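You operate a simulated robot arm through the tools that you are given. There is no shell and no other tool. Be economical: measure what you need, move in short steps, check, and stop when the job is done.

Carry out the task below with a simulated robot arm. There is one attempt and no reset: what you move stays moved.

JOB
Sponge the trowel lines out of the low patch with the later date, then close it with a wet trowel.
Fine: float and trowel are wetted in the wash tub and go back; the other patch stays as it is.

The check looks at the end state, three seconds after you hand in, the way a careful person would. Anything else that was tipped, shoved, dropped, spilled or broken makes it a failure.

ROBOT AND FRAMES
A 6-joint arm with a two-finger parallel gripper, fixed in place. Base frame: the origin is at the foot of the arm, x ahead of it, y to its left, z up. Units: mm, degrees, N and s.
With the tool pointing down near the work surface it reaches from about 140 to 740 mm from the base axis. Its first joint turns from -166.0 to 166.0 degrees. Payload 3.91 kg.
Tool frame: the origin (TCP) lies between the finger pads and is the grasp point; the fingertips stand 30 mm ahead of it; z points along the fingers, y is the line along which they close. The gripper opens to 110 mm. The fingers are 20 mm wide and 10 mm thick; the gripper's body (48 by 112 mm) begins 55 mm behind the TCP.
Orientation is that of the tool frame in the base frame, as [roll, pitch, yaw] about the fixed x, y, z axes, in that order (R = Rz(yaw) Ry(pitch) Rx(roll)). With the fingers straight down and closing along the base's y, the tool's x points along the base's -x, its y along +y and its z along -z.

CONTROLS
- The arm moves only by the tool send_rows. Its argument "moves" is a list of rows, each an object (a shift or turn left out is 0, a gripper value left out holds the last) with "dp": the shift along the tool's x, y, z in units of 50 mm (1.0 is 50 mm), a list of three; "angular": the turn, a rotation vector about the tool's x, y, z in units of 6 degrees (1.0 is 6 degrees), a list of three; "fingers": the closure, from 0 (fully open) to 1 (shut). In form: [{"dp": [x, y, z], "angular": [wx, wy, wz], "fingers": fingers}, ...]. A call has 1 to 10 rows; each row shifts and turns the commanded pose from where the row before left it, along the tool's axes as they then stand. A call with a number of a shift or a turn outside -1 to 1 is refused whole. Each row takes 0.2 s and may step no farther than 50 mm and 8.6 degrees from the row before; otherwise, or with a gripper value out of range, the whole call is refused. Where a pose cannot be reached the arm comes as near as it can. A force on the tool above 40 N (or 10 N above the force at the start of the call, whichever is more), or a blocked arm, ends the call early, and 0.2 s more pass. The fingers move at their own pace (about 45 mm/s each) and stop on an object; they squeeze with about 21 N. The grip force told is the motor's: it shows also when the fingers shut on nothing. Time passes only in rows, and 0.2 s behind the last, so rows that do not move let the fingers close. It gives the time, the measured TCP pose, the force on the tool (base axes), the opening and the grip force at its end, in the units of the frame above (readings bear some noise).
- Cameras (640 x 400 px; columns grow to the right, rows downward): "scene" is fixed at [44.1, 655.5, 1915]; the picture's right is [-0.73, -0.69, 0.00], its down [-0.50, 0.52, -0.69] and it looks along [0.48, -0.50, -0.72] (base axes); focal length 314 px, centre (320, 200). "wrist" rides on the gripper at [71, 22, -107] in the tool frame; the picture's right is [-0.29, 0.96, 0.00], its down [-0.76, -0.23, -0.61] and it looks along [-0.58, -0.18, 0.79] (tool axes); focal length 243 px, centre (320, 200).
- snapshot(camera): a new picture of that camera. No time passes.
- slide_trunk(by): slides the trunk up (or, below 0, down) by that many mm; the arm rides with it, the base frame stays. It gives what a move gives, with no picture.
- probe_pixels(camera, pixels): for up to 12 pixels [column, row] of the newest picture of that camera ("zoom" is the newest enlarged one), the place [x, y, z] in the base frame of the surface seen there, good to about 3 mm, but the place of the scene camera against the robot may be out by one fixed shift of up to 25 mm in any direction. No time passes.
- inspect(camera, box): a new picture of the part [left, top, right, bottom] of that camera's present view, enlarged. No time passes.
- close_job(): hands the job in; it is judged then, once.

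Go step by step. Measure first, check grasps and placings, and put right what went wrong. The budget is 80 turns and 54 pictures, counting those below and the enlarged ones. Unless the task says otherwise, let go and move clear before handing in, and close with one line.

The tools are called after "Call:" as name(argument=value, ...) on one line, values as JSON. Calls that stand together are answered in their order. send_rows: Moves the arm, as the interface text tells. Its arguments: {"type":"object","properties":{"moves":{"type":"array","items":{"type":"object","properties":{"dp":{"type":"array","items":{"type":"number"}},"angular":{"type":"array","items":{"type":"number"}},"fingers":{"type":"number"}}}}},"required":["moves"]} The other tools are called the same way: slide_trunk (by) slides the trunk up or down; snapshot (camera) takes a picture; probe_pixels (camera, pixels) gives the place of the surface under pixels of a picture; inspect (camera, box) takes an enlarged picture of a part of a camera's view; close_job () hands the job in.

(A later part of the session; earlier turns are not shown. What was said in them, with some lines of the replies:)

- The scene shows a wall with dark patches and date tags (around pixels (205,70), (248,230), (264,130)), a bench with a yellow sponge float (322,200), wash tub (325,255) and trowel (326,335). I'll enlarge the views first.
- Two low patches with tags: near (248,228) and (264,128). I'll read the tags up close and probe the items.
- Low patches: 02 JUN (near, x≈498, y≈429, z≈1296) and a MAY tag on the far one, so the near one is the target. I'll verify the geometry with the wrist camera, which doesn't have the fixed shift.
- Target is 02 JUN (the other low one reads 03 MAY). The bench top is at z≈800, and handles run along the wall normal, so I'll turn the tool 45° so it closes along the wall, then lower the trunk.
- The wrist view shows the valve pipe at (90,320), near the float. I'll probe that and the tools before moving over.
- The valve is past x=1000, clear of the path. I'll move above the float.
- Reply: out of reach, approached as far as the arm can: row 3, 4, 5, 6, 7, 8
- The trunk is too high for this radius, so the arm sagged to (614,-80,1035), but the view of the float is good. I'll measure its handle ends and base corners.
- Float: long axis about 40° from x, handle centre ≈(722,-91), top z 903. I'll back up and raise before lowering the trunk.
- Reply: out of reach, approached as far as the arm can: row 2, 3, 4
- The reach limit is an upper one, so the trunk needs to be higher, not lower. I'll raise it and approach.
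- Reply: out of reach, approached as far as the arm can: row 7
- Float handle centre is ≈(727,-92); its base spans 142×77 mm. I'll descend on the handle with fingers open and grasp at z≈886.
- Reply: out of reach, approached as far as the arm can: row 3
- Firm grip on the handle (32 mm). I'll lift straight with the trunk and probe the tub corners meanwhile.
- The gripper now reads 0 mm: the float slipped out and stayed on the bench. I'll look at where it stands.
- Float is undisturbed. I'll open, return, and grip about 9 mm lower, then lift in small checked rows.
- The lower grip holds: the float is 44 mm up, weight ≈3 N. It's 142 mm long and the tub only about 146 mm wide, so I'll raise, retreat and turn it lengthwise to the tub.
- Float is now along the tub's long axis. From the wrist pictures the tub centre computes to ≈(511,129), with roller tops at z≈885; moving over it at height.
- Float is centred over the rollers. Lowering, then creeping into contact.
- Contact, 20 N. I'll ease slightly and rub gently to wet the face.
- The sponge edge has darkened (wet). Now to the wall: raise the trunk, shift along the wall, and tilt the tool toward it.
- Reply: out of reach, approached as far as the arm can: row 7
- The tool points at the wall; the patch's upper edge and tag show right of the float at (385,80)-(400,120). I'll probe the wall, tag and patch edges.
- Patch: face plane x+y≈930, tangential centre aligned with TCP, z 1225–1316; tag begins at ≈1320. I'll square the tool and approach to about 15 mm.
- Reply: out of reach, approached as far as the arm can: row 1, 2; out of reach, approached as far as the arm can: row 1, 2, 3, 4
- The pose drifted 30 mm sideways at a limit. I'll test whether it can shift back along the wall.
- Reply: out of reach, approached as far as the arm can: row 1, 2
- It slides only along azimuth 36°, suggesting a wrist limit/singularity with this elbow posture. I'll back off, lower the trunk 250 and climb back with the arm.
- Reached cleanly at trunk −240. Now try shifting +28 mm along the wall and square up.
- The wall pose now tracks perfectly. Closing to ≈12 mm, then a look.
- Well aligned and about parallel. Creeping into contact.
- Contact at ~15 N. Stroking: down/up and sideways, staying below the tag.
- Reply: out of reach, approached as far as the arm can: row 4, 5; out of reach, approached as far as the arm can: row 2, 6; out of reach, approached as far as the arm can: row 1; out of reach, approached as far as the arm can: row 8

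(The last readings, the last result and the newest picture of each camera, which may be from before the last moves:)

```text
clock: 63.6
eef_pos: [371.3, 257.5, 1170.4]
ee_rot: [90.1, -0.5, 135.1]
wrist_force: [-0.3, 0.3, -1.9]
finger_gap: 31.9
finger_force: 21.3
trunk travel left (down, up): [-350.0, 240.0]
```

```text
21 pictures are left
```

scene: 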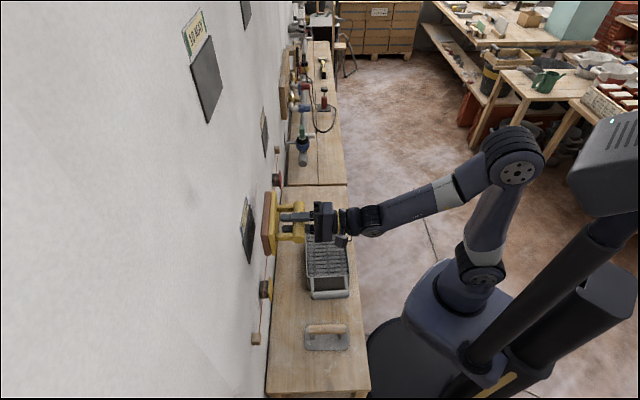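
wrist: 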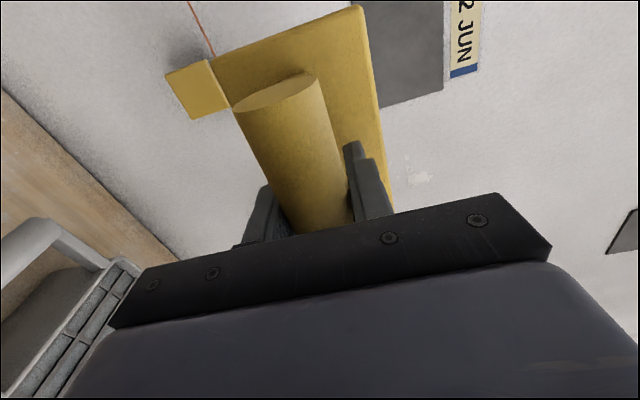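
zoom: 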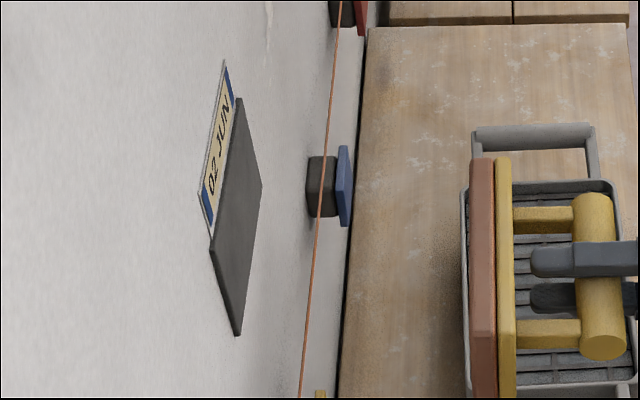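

The patch now looks uniform, no blotchy lines. I'll turn the tool back down and take the float home.

Call:
send_rows(moves=[{"angular": [1, 0, 0]}, {"angular": [1, 0, 0]}, {"angular": [1, 0, 0]}, {"angular": [1, 0, 0]}, {"angular": [1, 0, 0]}, {"angular": [1, 0, 0]}, {"angular": [1, 0, 0]}, {"angular": [1, 0, 0]}, {"angular": [1, 0, 0]}, {"angular": [1, 0, 0]}])

Call:
send_rows(moves=[{"angular": [1, 0, 0]}, {"angular": [1, 0, 0]}, {"angular": [1, 0, 0]}, {"angular": [1, 0, 0]}, {"angular": [1, 0, 0]}])

Call:
slide_trunk(by=40)

```text
clock: 65.8
eef_pos: [370.8, 261.0, 1169.4]
ee_rot: [146.9, -0.4, 136.1]
wrist_force: [0.6, 0.9, -0.9]
finger_gap: 31.7
finger_force: 21.2
out of reach, approached as far as the arm can: row 2
trunk travel left (down, up): [-350.0, 240.0]
```

```text
clock: 67.0
eef_pos: [371.2, 261.2, 1170.0]
ee_rot: [176.8, -0.4, 136.2]
wrist_force: [-0.2, 0.0, -1.8]
finger_gap: 31.7
finger_force: 21.3
trunk travel left (down, up): [-350.0, 240.0]
```

```text
clock: 67.9
eef_pos: [370.2, 260.5, 1209.5]
ee_rot: [176.6, -0.4, 136.1]
wrist_force: [-0.1, -0.1, -1.9]
finger_gap: 31.7
finger_force: 21.1
trunk travel left (down, up): [-390.0, 200.0]
```

Call:
send_rows(moves=[{"angular": [0.55, 0, 0]}, {"dp": [-0.81, -0.2, 0.28]}, {"dp": [-0.81, -0.2, 0.28]}, {"dp": [-0.81, -0.2, 0.28]}, {"dp": [-0.81, -0.2, 0.28]}, {"dp": [-0.81, -0.2, 0.28]}, {"dp": [-0.81, -0.2, 0.28]}])

Call:
send_rows(moves=[{"dp": [-0.81, -0.2, 0.28]}, {"dp": [-0.81, -0.2, 0.28]}, {"dp": [-0.81, -0.2, 0.28]}, {"dp": [-0.81, -0.2, 0.28]}, {"dp": [-0.81, -0.2, 0.28]}, {"dp": [-0.81, -0.2, 0.28]}, {"angular": [0, 0, -1]}, {"angular": [0, 0, -1]}, {"angular": [0, 0, -1]}, {"angular": [0, 0, -1]}])

Call:
send_rows(moves=[{"angular": [0, 0, -1]}, {"angular": [0, 0, -1]}, {"angular": [0, 0, -1]}, {"angular": [0, 0, -1]}, {"angular": [0, 0, -1]}, {"angular": [0, 0, -1]}, {"angular": [0, 0, -1]}, {"angular": [0, 0, -1]}, {"angular": [0, 0, -1]}, {"angular": [0, 0, -1]}])

```text
clock: 69.5
eef_pos: [503.4, 49.0, 1123.1]
ee_rot: [-179.9, -0.4, 136.2]
wrist_force: [0.0, 1.1, -1.2]
finger_gap: 32.0
finger_force: 20.5
trunk travel left (down, up): [-390.0, 200.0]
```

```text
clock: 71.7
eef_pos: [637.0, -162.4, 1036.3]
ee_rot: [179.8, -0.4, 160.3]
wrist_force: [0.4, -0.9, -1.0]
finger_gap: 31.7
finger_force: 21.0
trunk travel left (down, up): [-390.0, 200.0]
```

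```text
clock: 73.9
eef_pos: [637.8, -162.0, 1036.3]
ee_rot: [179.5, -0.1, -139.7]
wrist_force: [0.7, -0.4, -1.5]
finger_gap: 31.7
finger_force: 21.3
trunk travel left (down, up): [-390.0, 200.0]
```

Call:
send_rows(moves=[{"dp": [-0.6, -0.02, 0.6]}, {"dp": [-0.6, -0.02, 0.6]}, {"dp": [-0.6, 0, 0.6]}, {"dp": [-0.4, 0, 0.4]}, {"dp": [-0.07, 0, 0.3]}, {"dp": [0, 0, 0.3]}, {"dp": [0, 0, 0.2]}])

Call:
send_rows(moves=[{"dp": [0, 0, 0.08]}, {"dp": [0, 0, 0.05]}, {"dp": [0, 0, 0.04]}, {}])

```text
clock: 75.5
eef_pos: [725.4, -86.7, 887.1]
ee_rot: [179.6, 0.1, -139.9]
wrist_force: [0.3, 0.5, -1.6]
finger_gap: 31.9
finger_force: 21.3
trunk travel left (down, up): [-390.0, 200.0]
```

```text
clock: 76.5
eef_pos: [725.1, -89.1, 878.9]
ee_rot: [179.5, -0.1, -139.9]
wrist_force: [0.4, 0.8, -2.1]
finger_gap: 31.8
finger_force: 21.0
trunk travel left (down, up): [-390.0, 200.0]
```

Call:
send_rows(moves=[{"dp": [0, 0, 0.04]}, {"dp": [0, 0, 0.04]}, {}])

Call:
send_rows(moves=[{"dp": [0, 0, 0.03]}, {}])

```text
clock: 77.3
eef_pos: [723.9, -88.9, 873.3]
ee_rot: [179.5, -0.1, -139.9]
wrist_force: [-0.1, 0.4, -1.6]
finger_gap: 31.9
finger_force: 21.1
trunk travel left (down, up): [-390.0, 200.0]
```

```text
clock: 77.9
eef_pos: [722.8, -88.9, 872.9]
ee_rot: [179.5, -0.1, -140.1]
wrist_force: [0.0, 0.3, -2.3]
finger_gap: 31.8
finger_force: 20.9
trunk travel left (down, up): [-390.0, 200.0]
```

Call:
send_rows(moves=[{"dp": [0, 0, 0.04]}, {"dp": [0, 0, 0.03]}, {}])

Call:
snapshot(camera="wrist")

```text
clock: 78.7
eef_pos: [723.7, -89.5, 870.7]
ee_rot: [179.7, 0.0, -139.8]
wrist_force: [-2.9, 1.5, 12.7]
finger_gap: 31.7
finger_force: 20.9
trunk travel left (down, up): [-390.0, 200.0]
```

```text
20 pictures are left
```

wrist: 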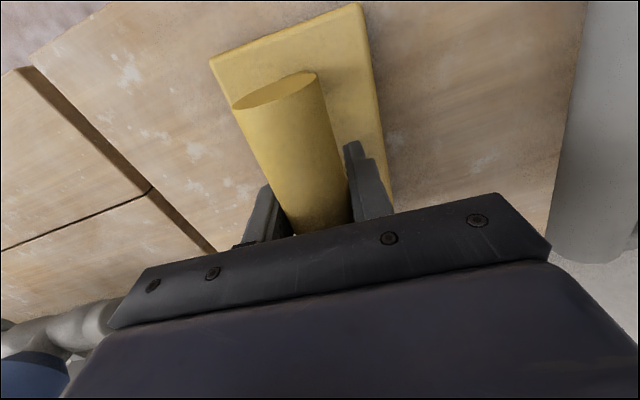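

On the bench with 13 N contact, at its original place. Release and rise with the trunk.

Call:
send_rows(moves=[{"dp": [0, 0, -0.03]}, {"fingers": 0}, {"fingers": 0}, {"fingers": 0}, {"fingers": 0}, {"fingers": 0}, {"fingers": 0}])

Call:
slide_trunk(by=160)

Call:
snapshot(camera="wrist")

```text
clock: 80.3
eef_pos: [724.7, -89.1, 870.4]
ee_rot: [179.6, -0.1, -139.9]
wrist_force: [1.2, 0.4, -0.4]
finger_gap: 110.0
finger_force: 0.1
trunk travel left (down, up): [-390.0, 200.0]
```

```text
clock: 82.1
eef_pos: [724.5, -88.4, 1030.7]
ee_rot: [179.4, 0.0, -139.8]
wrist_force: [0.4, 0.4, 0.3]
finger_gap: 110.2
finger_force: 0.1
trunk travel left (down, up): [-550.0, 40.0]
```

```text
19 pictures are left
```

wrist: 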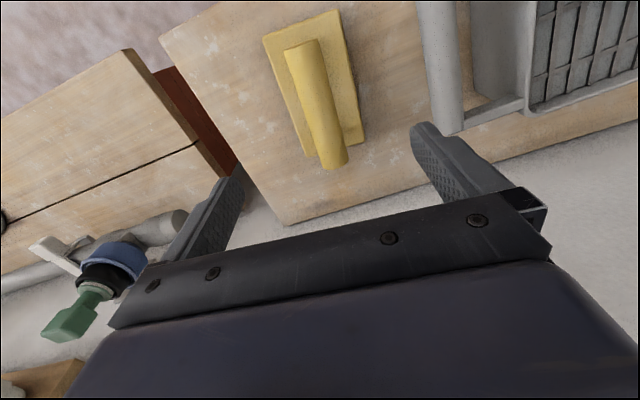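

Float is back. Now over to the trowel at ≈(313,341).

Call:
send_rows(moves=[{"dp": [0.15, 0.94, 0]}, {"dp": [0.15, 0.94, 0]}, {"dp": [0.15, 0.94, 0]}, {"dp": [0.15, 0.94, 0]}, {"dp": [0.15, 0.94, 0]}, {"dp": [0.15, 0.94, 0]}])

Call:
send_rows(moves=[{"dp": [0.15, 0.94, 0], "angular": [0, 0, -0.4]}, {"dp": [0.15, 0.94, 0], "angular": [0, 0, -0.4]}, {"dp": [0.15, 0.94, 0]}, {"dp": [0.15, 0.94, 0]}, {"dp": [0.15, 0.94, 0]}, {"dp": [0.15, 0.94, 0]}])

Call:
snapshot(camera="wrist")

```text
clock: 83.5
eef_pos: [508.4, 97.7, 1032.7]
ee_rot: [179.6, 0.0, -140.0]
wrist_force: [-0.2, -0.3, 0.0]
finger_gap: 110.1
finger_force: 0.1
trunk travel left (down, up): [-550.0, 40.0]
```

```text
clock: 84.9
eef_pos: [280.3, 271.1, 1036.0]
ee_rot: [179.5, -0.1, -135.1]
wrist_force: [0.0, -0.6, -0.1]
finger_gap: 110.1
finger_force: 0.0
trunk travel left (down, up): [-550.0, 40.0]
```

```text
18 pictures are left
```

wrist: 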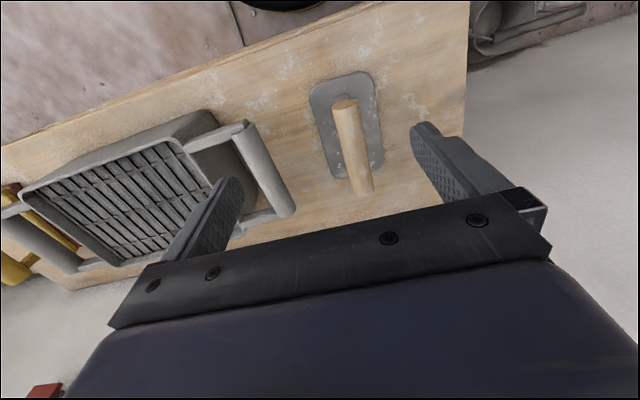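

Call:
probe_pixels(camera="wrist", pixels=[[345, 105], [365, 188], [350, 125], [355, 147], [360, 168], [309, 92], [368, 73], [383, 165], [325, 170], [275, 200], [215, 140], [160, 190]])

Call:
inspect(camera="wrist", box=[280, 50, 440, 210])

```text
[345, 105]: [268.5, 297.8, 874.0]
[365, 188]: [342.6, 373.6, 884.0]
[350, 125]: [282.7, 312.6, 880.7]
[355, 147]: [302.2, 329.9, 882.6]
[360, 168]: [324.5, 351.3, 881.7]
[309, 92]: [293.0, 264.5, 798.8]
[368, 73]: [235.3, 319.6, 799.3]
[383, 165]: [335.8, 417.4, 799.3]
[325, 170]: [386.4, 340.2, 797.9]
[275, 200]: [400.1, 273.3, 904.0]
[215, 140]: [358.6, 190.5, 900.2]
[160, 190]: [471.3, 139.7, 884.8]
```

```text
2.50 times, centred on (360, 130) of wrist
```

zoom: 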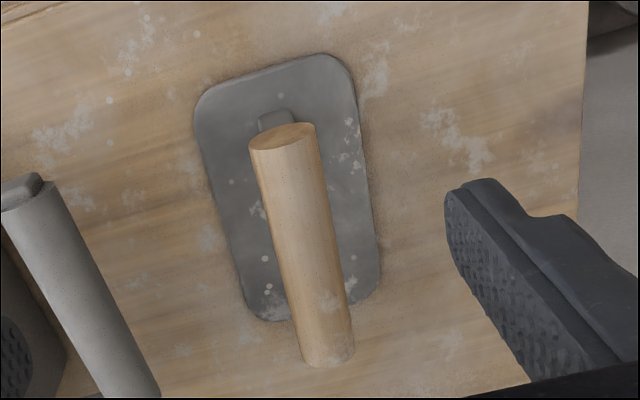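

Trowel handle centre ≈(306,337), top z 883, axis 45°. Moving over with fingers partly closed, down to z≈860.

Call:
send_rows(moves=[{"dp": [-0.65, 0.285, 0.3], "fingers": 0.35}, {"dp": [-0.64, 0.285, 0.3]}, {"dp": [0, 0, 0.8]}, {"dp": [0, 0, 0.8]}, {"dp": [0, 0, 0.7]}, {}])

Call:
snapshot(camera="wrist")

```text
clock: 86.3
eef_pos: [306.1, 337.6, 890.8]
ee_rot: [179.5, 0.0, -135.1]
wrist_force: [0.6, 0.0, -0.9]
finger_gap: 71.4
finger_force: 0.2
trunk travel left (down, up): [-550.0, 40.0]
```

```text
16 pictures are left
```

wrist: 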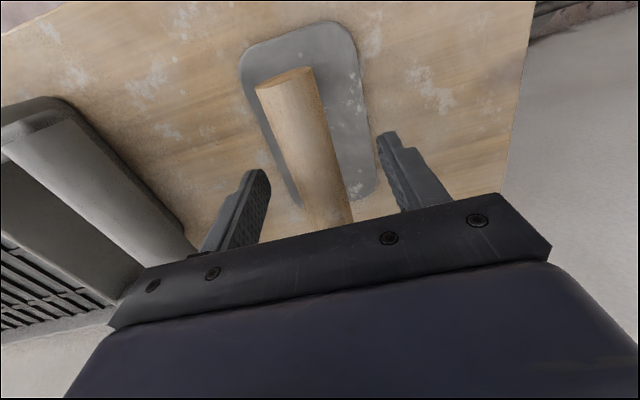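

Call:
send_rows(moves=[{"dp": [0, 0, 0.3]}, {"dp": [0, 0, 0.34]}, {"fingers": 1}, {"fingers": 1}, {"fingers": 1}, {"fingers": 1}, {"fingers": 1}])

Call:
send_rows(moves=[{"dp": [0, 0, -0.2]}, {"dp": [0, 0, -0.3]}, {"dp": [0, 0, -0.3]}, {}])

Call:
snapshot(camera="wrist")

```text
clock: 87.9
eef_pos: [305.3, 336.2, 858.4]
ee_rot: [179.4, 0.0, -135.1]
wrist_force: [0.4, 0.0, 0.4]
finger_gap: 30.1
finger_force: 21.1
trunk travel left (down, up): [-550.0, 40.0]
```

```text
clock: 88.9
eef_pos: [304.8, 336.3, 899.3]
ee_rot: [179.5, 0.1, -135.1]
wrist_force: [-0.7, -0.3, -1.0]
finger_gap: 29.9
finger_force: 20.6
trunk travel left (down, up): [-550.0, 40.0]
```

```text
15 pictures are left
```

wrist: 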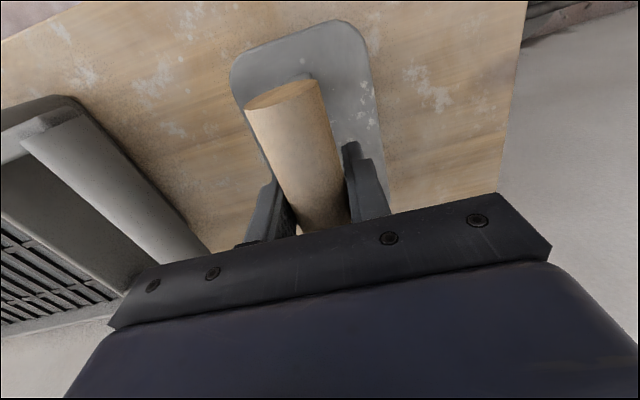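

Trowel lifted. Raise, turn lengthwise to the tub, and move above it.

Call:
send_rows(moves=[{"dp": [0, 0, -0.8]}, {"dp": [0, 0, -0.8]}, {"dp": [0, 0, -0.8]}, {"angular": [0, 0, 1]}, {"angular": [0, 0, 1]}, {"angular": [0, 0, 1]}, {"angular": [0, 0, 1]}, {"angular": [0, 0, 1]}, {"angular": [0, 0, 1]}, {"angular": [0, 0, 1]}])

Call:
send_rows(moves=[{"angular": [0, 0, 1]}, {"angular": [0, 0, 1]}, {"angular": [0, 0, 1]}, {"angular": [0, 0, 1]}, {"angular": [0, 0, 1]}, {"angular": [0, 0, 1]}, {"angular": [0, 0, 1]}, {"angular": [0, 0, 0.8]}])

Call:
send_rows(moves=[{"dp": [-0.97, -0.026, 0]}, {"dp": [-0.97, -0.026, 0]}, {"dp": [-0.97, -0.026, 0]}, {"dp": [-0.97, -0.026, 0]}, {"dp": [-0.97, -0.026, 0]}, {"dp": [-0.97, -0.026, 0]}, {}])

Call:
inspect(camera="scene", box=[260, 170, 400, 310])

```text
clock: 91.1
eef_pos: [305.8, 335.9, 1018.4]
ee_rot: [179.7, -0.3, -177.2]
wrist_force: [0.4, -0.5, -1.4]
finger_gap: 30.0
finger_force: 21.0
trunk travel left (down, up): [-550.0, 40.0]
```

```text
clock: 92.9
eef_pos: [306.4, 336.5, 1018.2]
ee_rot: [180.0, -0.5, 136.0]
wrist_force: [0.4, -0.8, -1.9]
finger_gap: 29.8
finger_force: 21.1
trunk travel left (down, up): [-550.0, 40.0]
```

```text
clock: 94.5
eef_pos: [514.0, 130.6, 1018.5]
ee_rot: [179.9, -0.5, 136.2]
wrist_force: [-0.8, 0.1, -1.9]
finger_gap: 29.8
finger_force: 21.2
trunk travel left (down, up): [-550.0, 40.0]
```

```text
2.86 times, centred on (330, 240) of scene
```

zoom: 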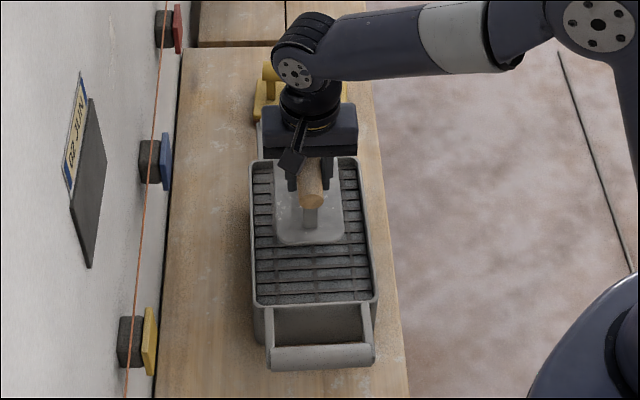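

Centred. Lowering to just above the rollers, then creeping (blade is rigid).

Call:
send_rows(moves=[{"dp": [0, 0, 0.5]}, {"dp": [0, 0, 0.5]}, {"dp": [0, 0, 0.3]}, {"dp": [0, 0, 0.08]}, {}])

Call:
send_rows(moves=[{"dp": [0, 0, 0.04]}, {"dp": [0, 0, 0.03]}, {}])

```text
clock: 95.7
eef_pos: [511.4, 130.1, 948.2]
ee_rot: [-179.9, -0.5, 136.1]
wrist_force: [0.5, -0.4, -1.5]
finger_gap: 29.9
finger_force: 20.5
trunk travel left (down, up): [-550.0, 40.0]
```

```text
clock: 96.5
eef_pos: [510.9, 129.1, 944.8]
ee_rot: [179.8, -0.4, 136.3]
wrist_force: [0.3, 0.8, 10.6]
finger_gap: 29.9
finger_force: 21.1
trunk travel left (down, up): [-550.0, 40.0]
```

Contact at 10 N. Rub and lift.

Call:
send_rows(moves=[{"dp": [0.25, 0, 0]}, {"dp": [-0.25, 0, 0]}, {"dp": [-0.25, 0, 0]}, {"dp": [0.25, 0, 0.01]}, {}])

Call:
send_rows(moves=[{"dp": [0, 0, -0.4]}, {"dp": [0, 0, -0.8]}, {"dp": [0, 0, -0.8]}, {"dp": [0, 0, -0.8]}, {"dp": [0.4, 0, -0.8]}, {"dp": [0.6, 0, -0.7]}])

Call:
inspect(camera="scene", box=[240, 150, 400, 310])

```text
clock: 97.7
eef_pos: [509.9, 127.8, 944.5]
ee_rot: [179.9, -0.3, 136.1]
wrist_force: [5.1, -5.4, 19.8]
finger_gap: 29.8
finger_force: 20.3
trunk travel left (down, up): [-550.0, 40.0]
```

```text
clock: 99.1
eef_pos: [474.6, 164.1, 1155.9]
ee_rot: [180.0, -0.5, 136.1]
wrist_force: [0.2, 0.1, -1.5]
finger_gap: 30.0
finger_force: 20.5
trunk travel left (down, up): [-550.0, 40.0]
```

```text
2.50 times, centred on (320, 230) of scene
```

zoom: 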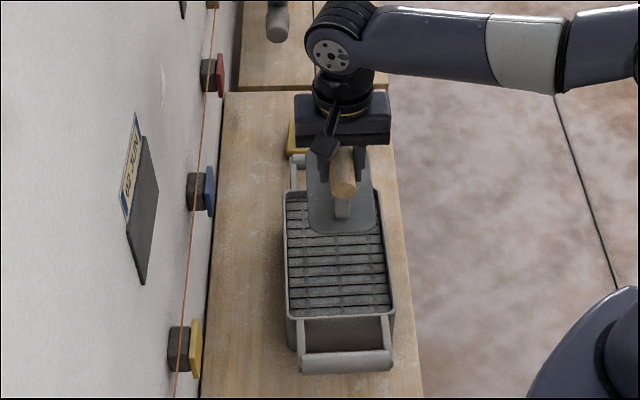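

Wetted. Shift along the wall and tilt toward it.

Call:
send_rows(moves=[{"dp": [0.95, 0, 0]}, {"dp": [0.95, 0, 0]}, {"dp": [0.95, 0, 0]}, {"angular": [-1, 0, 0]}, {"angular": [-1, 0, 0]}, {"angular": [-1, 0, 0]}, {"angular": [-1, 0, 0]}, {"angular": [-1, 0, 0]}, {"angular": [-1, 0, 0]}, {"angular": [-1, 0, 0]}])

Call:
send_rows(moves=[{"angular": [-1, 0, 0]}, {"angular": [-1, 0, 0]}, {"angular": [-1, 0, 0]}, {"angular": [-1, 0, 0]}, {"angular": [-1, 0, 0]}, {"angular": [-1, 0, 0]}, {"angular": [-1, 0, 0]}, {"angular": [-1, 0, 0]}])

Call:
slide_trunk(by=-100)

Call:
send_rows(moves=[{"dp": [0, 0.8, 0]}, {"dp": [0, 0.8, 0]}, {"dp": [0, 0.8, 0]}, {"dp": [0, 0.8, 0]}])

```text
clock: 101.3
eef_pos: [371.5, 261.8, 1159.3]
ee_rot: [137.9, -0.5, 136.1]
wrist_force: [-1.3, -0.2, -2.2]
finger_gap: 30.1
finger_force: 20.9
trunk travel left (down, up): [-550.0, 40.0]
```

```text
clock: 103.1
eef_pos: [366.3, 266.1, 1157.6]
ee_rot: [95.3, -1.7, 138.0]
wrist_force: [0.2, -0.5, -2.2]
finger_gap: 29.7
finger_force: 21.2
out of reach, approached as far as the arm can: row 4
trunk travel left (down, up): [-550.0, 40.0]
```

```text
clock: 104.4
eef_pos: [366.0, 266.5, 1057.7]
ee_rot: [95.3, -1.7, 138.1]
wrist_force: [0.0, -0.7, -1.6]
finger_gap: 29.7
finger_force: 21.7
trunk travel left (down, up): [-450.0, 140.0]
```

```text
clock: 105.4
eef_pos: [380.4, 275.7, 1217.1]
ee_rot: [95.3, -1.6, 138.0]
wrist_force: [-0.2, 0.4, -1.4]
finger_gap: 29.8
finger_force: 20.8
trunk travel left (down, up): [-450.0, 140.0]
```

Call:
slide_trunk(by=-100)

Call:
send_rows(moves=[{"dp": [0, 0.7, 0], "angular": [-0.44, -0.25, -0.13]}, {"dp": [0, 0.7, 0], "angular": [-0.44, -0.25, -0.13]}, {"dp": [0, 0.8, 0]}, {"dp": [0, 0.8, 0]}, {}])

```text
clock: 106.8
eef_pos: [379.5, 275.9, 1116.8]
ee_rot: [95.3, -1.7, 138.1]
wrist_force: [0.1, -0.1, -2.1]
finger_gap: 29.6
finger_force: 21.0
trunk travel left (down, up): [-350.0, 240.0]
```

```text
clock: 108.0
eef_pos: [383.8, 278.9, 1266.9]
ee_rot: [90.1, 0.1, 135.2]
wrist_force: [0.6, 0.3, -1.8]
finger_gap: 29.8
finger_force: 21.0
trunk travel left (down, up): [-350.0, 240.0]
```

Call:
send_rows(moves=[{"dp": [0.2, 0.08, 0]}, {"dp": [0, 0, 0.8]}, {"dp": [0, 0, 0.8]}, {"dp": [0, 0, 0.7]}, {}])

Call:
inspect(camera="scene", box=[220, 180, 320, 280])

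Call:
snapshot(camera="wrist")

```text
clock: 109.2
eef_pos: [457.9, 369.4, 1271.2]
ee_rot: [90.1, 0.0, 135.2]
wrist_force: [0.7, -0.4, -2.1]
finger_gap: 29.8
finger_force: 21.2
trunk travel left (down, up): [-350.0, 240.0]
```

```text
4.00 times, centred on (270, 230) of scene
```

zoom: 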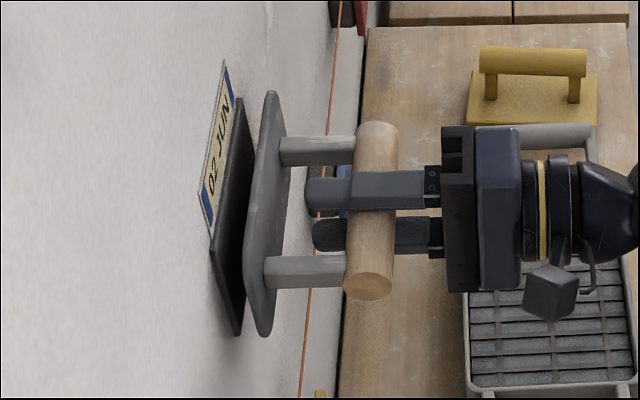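

```text
11 pictures are left
```

wrist: 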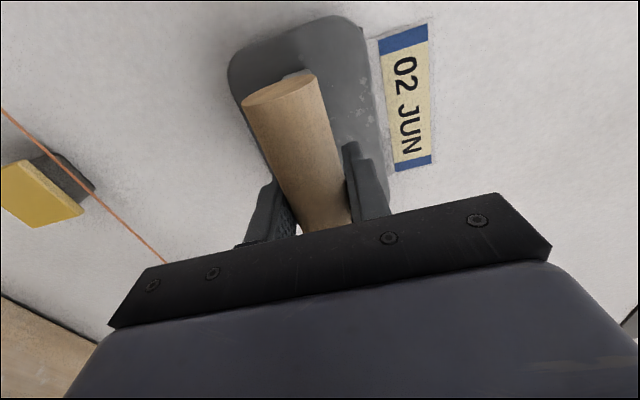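

Aligned, ≈14 mm off. Creeping to contact.

Call:
send_rows(moves=[{"dp": [0, 0, 0.12]}, {"dp": [0, 0, 0.06]}, {"dp": [0, 0, 0.04]}, {}])

Call:
send_rows(moves=[{"dp": [0, 0, 0.03]}, {}])

```text
clock: 110.2
eef_pos: [466.1, 375.4, 1271.9]
ee_rot: [90.1, 0.0, 135.2]
wrist_force: [0.5, -0.5, -2.4]
finger_gap: 30.0
finger_force: 20.9
trunk travel left (down, up): [-350.0, 240.0]
```

```text
clock: 110.8
eef_pos: [467.6, 375.1, 1269.9]
ee_rot: [90.1, 0.1, 135.2]
wrist_force: [-0.4, 0.5, -0.9]
finger_gap: 29.8
finger_force: 21.1
trunk travel left (down, up): [-350.0, 240.0]
```

Call:
send_rows(moves=[{"dp": [0, 0, 0.03]}, {"dp": [0, 0, 0.02]}, {}])

Call:
send_rows(moves=[{"dp": [0, 0, 0.02]}, {}])

```text
clock: 111.6
eef_pos: [467.6, 377.5, 1270.7]
ee_rot: [90.1, 0.0, 135.2]
wrist_force: [-5.3, -5.7, -6.4]
finger_gap: 29.8
finger_force: 20.7
trunk travel left (down, up): [-350.0, 240.0]
```

```text
clock: 112.2
eef_pos: [468.8, 378.5, 1271.7]
ee_rot: [90.2, 0.1, 135.1]
wrist_force: [-10.1, -8.1, -6.7]
finger_gap: 29.8
finger_force: 21.3
trunk travel left (down, up): [-350.0, 240.0]
```

Contact ~12 N. Closing strokes.

Call:
send_rows(moves=[{"dp": [0, 0.08, 0]}, {"dp": [0.25, 0, 0]}, {"dp": [-0.25, 0, 0]}, {"dp": [-0.25, 0, 0]}, {"dp": [0.25, 0, 0]}, {"dp": [0, -0.25, 0]}, {"dp": [0, -0.25, 0]}, {"dp": [0, -0.2, 0]}])

Call:
send_rows(moves=[{"dp": [0.25, 0, 0]}, {"dp": [-0.25, 0, 0]}, {"dp": [-0.25, 0, 0]}, {"dp": [0.25, 0, 0]}, {"dp": [0, 0.2, 0]}, {"dp": [0, 0.2, 0]}, {}])

```text
clock: 114.0
eef_pos: [467.7, 378.3, 1242.6]
ee_rot: [90.0, 0.0, 135.1]
wrist_force: [-4.3, -6.4, 1.0]
finger_gap: 29.8
finger_force: 21.7
out of reach, approached as far as the arm can: row 8
trunk travel left (down, up): [-350.0, 240.0]
```

```text
clock: 115.6
eef_pos: [467.2, 378.6, 1256.1]
ee_rot: [90.0, -0.1, 135.3]
wrist_force: [-7.9, -8.8, -6.2]
finger_gap: 29.8
finger_force: 21.4
out of reach, approached as far as the arm can: row 5, 6
trunk travel left (down, up): [-350.0, 240.0]
```

Call:
send_rows(moves=[{"dp": [0, 0.15, 0]}, {"dp": [0, 0.15, 0]}, {"dp": [0, 0.1, 0]}, {}])

Call:
send_rows(moves=[{"dp": [0, -0.2, 0]}, {"dp": [0, -0.2, 0]}, {"dp": [0, -0.2, 0]}, {"dp": [0, -0.1, 0]}, {}])

Call:
send_rows(moves=[{"dp": [0, 0, -0.2]}, {"dp": [0, 0, -0.7]}, {"dp": [0, 0, -0.8]}, {"dp": [-0.2, -0.8, -0.5]}, {"dp": [-0.2, -0.8, -0.5]}])

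Call:
inspect(camera="scene", box=[228, 190, 268, 270])

Call:
snapshot(camera="wrist")

```text
clock: 116.6
eef_pos: [468.5, 378.7, 1277.0]
ee_rot: [90.0, -0.1, 135.2]
wrist_force: [-8.3, -6.1, -5.3]
finger_gap: 29.8
finger_force: 21.2
trunk travel left (down, up): [-350.0, 240.0]
```

```text
clock: 117.8
eef_pos: [467.1, 378.1, 1245.5]
ee_rot: [90.0, 0.0, 135.2]
wrist_force: [-5.6, -5.7, 2.9]
finger_gap: 29.6
finger_force: 21.1
out of reach, approached as far as the arm can: row 3
trunk travel left (down, up): [-350.0, 240.0]
```

```text
clock: 119.0
eef_pos: [388.3, 269.2, 1163.7]
ee_rot: [90.1, 0.0, 135.1]
wrist_force: [0.0, -0.2, -2.4]
finger_gap: 29.7
finger_force: 21.1
trunk travel left (down, up): [-350.0, 240.0]
```

```text
5.00 times, centred on (248, 230) of scene
```

zoom: 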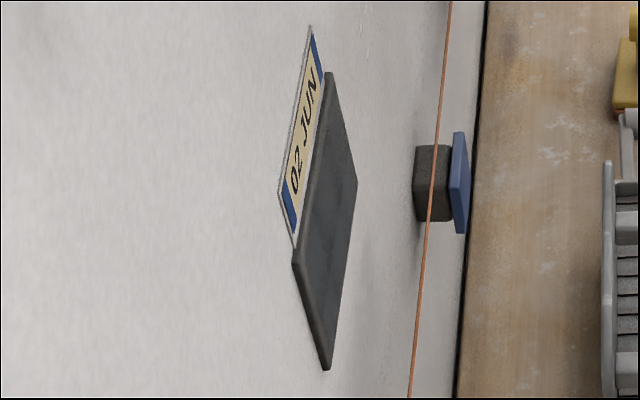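

```text
9 pictures are left
```

wrist: 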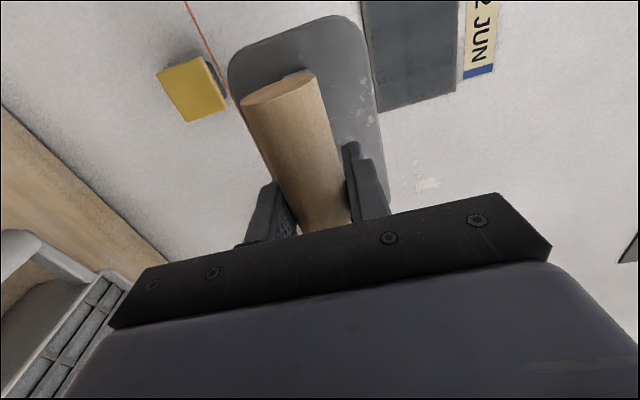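

The patch is now uniform, slightly bluish—closed. Turning the trowel down and taking it home.

Call:
send_rows(moves=[{"angular": [1, 0, 0]}, {"angular": [1, 0, 0]}, {"angular": [1, 0, 0]}, {"angular": [1, 0, 0]}, {"angular": [1, 0, 0]}, {"angular": [1, 0, 0]}, {"angular": [1, 0, 0]}, {"angular": [1, 0, 0]}, {"angular": [1, 0, 0]}, {"angular": [1, 0, 0]}])

Call:
send_rows(moves=[{"angular": [1, 0, 0]}, {"angular": [1, 0, 0]}, {"angular": [1, 0, 0]}, {"angular": [1, 0, 0]}, {"angular": [1, 0, 0]}])

Call:
send_rows(moves=[{"angular": [0, 0, -1]}, {"angular": [0, 0, -1]}, {"angular": [0, 0, -1]}, {"angular": [0, 0, -1]}, {"angular": [0, 0, -1]}, {"angular": [0, 0, -1]}, {"angular": [0, 0, -1]}, {"angular": [0, 0, -1]}, {"angular": [0, 0, -1]}, {"angular": [0, 0, -1]}])

```text
clock: 121.2
eef_pos: [385.6, 272.2, 1163.9]
ee_rot: [146.7, -0.2, 136.2]
wrist_force: [1.2, 0.4, -2.0]
finger_gap: 29.7
finger_force: 21.1
out of reach, approached as far as the arm can: row 2
trunk travel left (down, up): [-350.0, 240.0]
```

```text
clock: 122.4
eef_pos: [385.1, 271.6, 1163.9]
ee_rot: [176.7, -0.2, 136.2]
wrist_force: [-0.5, 0.0, -2.0]
finger_gap: 29.9
finger_force: 21.2
trunk travel left (down, up): [-350.0, 240.0]
```

```text
clock: 124.6
eef_pos: [384.8, 273.1, 1164.8]
ee_rot: [178.0, 2.9, -163.7]
wrist_force: [0.5, 0.2, -1.7]
finger_gap: 29.9
finger_force: 20.9
trunk travel left (down, up): [-350.0, 240.0]
```

Call:
send_rows(moves=[{"angular": [0, 0, -0.953]}, {"angular": [0, 0, -0.953]}, {"angular": [0, 0, -0.953]}, {"angular": [0, 0, -0.953]}, {"angular": [0, 0, -0.953]}, {}])

```text
clock: 126.0
eef_pos: [385.7, 274.1, 1165.3]
ee_rot: [179.9, 3.4, -135.0]
wrist_force: [-0.2, 0.3, -1.1]
finger_gap: 30.0
finger_force: 20.8
trunk travel left (down, up): [-350.0, 240.0]
```

Call:
send_rows(moves=[{"angular": [0, 0.57, 0]}, {"dp": [0.086, 0.672, 0.4]}, {"dp": [0.086, 0.672, 0.4]}, {"dp": [0.086, 0.672, 0.4]}, {"dp": [0, 0, 0.9]}, {"dp": [0, 0, 0.9]}, {"dp": [0, 0, 0.9]}, {}])

```text
clock: 127.8
eef_pos: [304.7, 338.1, 969.1]
ee_rot: [179.8, -0.1, -135.1]
wrist_force: [-0.2, 1.1, -1.4]
finger_gap: 29.8
finger_force: 21.6
trunk travel left (down, up): [-350.0, 240.0]
```

Call:
send_rows(moves=[{"dp": [0.018, -0.036, 0.6]}, {"dp": [0, 0, 0.7]}, {"dp": [0, 0, 0.5]}, {"dp": [0, 0, 0.2]}, {}])

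Call:
send_rows(moves=[{"dp": [0, 0, 0.06]}, {"dp": [0, 0, 0.04]}, {}])

```text
clock: 129.0
eef_pos: [305.4, 335.2, 869.6]
ee_rot: [179.8, 0.0, -135.1]
wrist_force: [-0.6, 0.2, -1.5]
finger_gap: 29.8
finger_force: 21.0
trunk travel left (down, up): [-350.0, 240.0]
```

```text
clock: 129.8
eef_pos: [305.0, 334.9, 864.9]
ee_rot: [179.9, 0.1, -135.1]
wrist_force: [-1.1, -0.3, -1.0]
finger_gap: 29.9
finger_force: 20.9
trunk travel left (down, up): [-350.0, 240.0]
```

Call:
send_rows(moves=[{"dp": [0, 0, 0.06]}, {"dp": [0, 0, 0.04]}, {}])

Call:
send_rows(moves=[{"dp": [0, 0, 0.03]}, {}])

```text
clock: 130.6
eef_pos: [305.8, 335.0, 859.5]
ee_rot: [179.7, 0.1, -135.1]
wrist_force: [-0.6, -0.1, -2.9]
finger_gap: 29.7
finger_force: 21.0
trunk travel left (down, up): [-350.0, 240.0]
```

```text
clock: 131.2
eef_pos: [305.2, 334.5, 858.3]
ee_rot: [179.8, 0.0, -135.1]
wrist_force: [-0.2, -0.2, -2.5]
finger_gap: 29.5
finger_force: 21.0
trunk travel left (down, up): [-350.0, 240.0]
```

Call:
send_rows(moves=[{"dp": [0, 0, 0.03]}, {}])

Call:
send_rows(moves=[{"dp": [0, 0, 0.02]}, {}])

```text
clock: 131.8
eef_pos: [304.5, 334.7, 858.4]
ee_rot: [179.7, 0.1, -135.0]
wrist_force: [-1.4, 0.1, 6.7]
finger_gap: 29.7
finger_force: 21.2
trunk travel left (down, up): [-350.0, 240.0]
```

```text
clock: 132.4
eef_pos: [305.0, 335.2, 857.3]
ee_rot: [179.6, 0.1, -135.1]
wrist_force: [-3.4, 2.4, 21.1]
finger_gap: 30.1
finger_force: 21.4
trunk travel left (down, up): [-350.0, 240.0]
```

On the bench. Open partway (tub handle nearby), then rise.

Call:
send_rows(moves=[{"dp": [0, 0, -0.03]}, {"fingers": 0.35}, {"fingers": 0.35}, {"fingers": 0.35}, {"fingers": 0.35}])

Call:
send_rows(moves=[{"dp": [0, 0, -0.4]}, {"dp": [0, 0, -0.7]}, {"dp": [0, 0, -0.9]}, {"dp": [0.4, 0, -0.8]}, {"dp": [0.8, 0, -0.4]}])

Call:
snapshot(camera="scene")

Call:
inspect(camera="scene", box=[240, 180, 380, 360])

```text
clock: 133.6
eef_pos: [305.1, 334.2, 857.4]
ee_rot: [179.8, 0.0, -135.2]
wrist_force: [-0.6, -0.3, -0.3]
finger_gap: 71.6
finger_force: 0.0
trunk travel left (down, up): [-350.0, 240.0]
```

```text
clock: 134.8
eef_pos: [261.9, 290.1, 1017.8]
ee_rot: [179.8, 0.0, -135.1]
wrist_force: [0.6, 0.5, -0.1]
finger_gap: 71.4
finger_force: 0.1
trunk travel left (down, up): [-350.0, 240.0]
```

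```text
8 pictures are left
```

scene: 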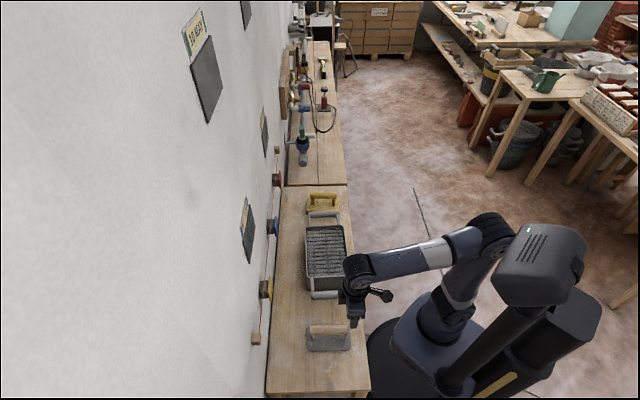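

```text
2.22 times, centred on (310, 270) of scene
```

zoom: 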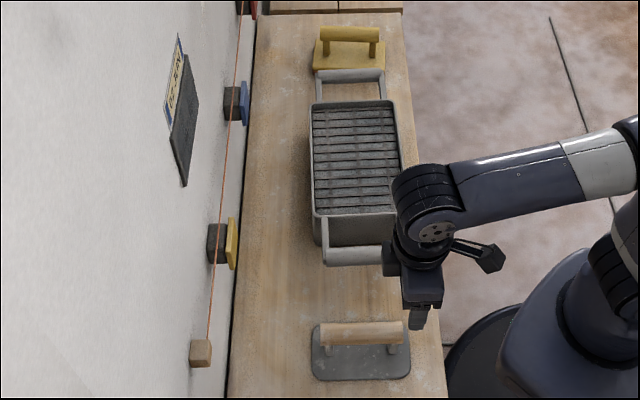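

Float, trowel and tub stand in their original places, the arm is clear and empty, and the 02 JUN patch is uniform. Handing in.

Call:
close_job()

```text
The job is handed in.
```

I sponged the trowel lines out of the low 02 JUN patch with the wetted float, then closed it with the wetted trowel. Both tools are back where they were, to within about 5 mm, and I didn't touch the 03 MAY patch.
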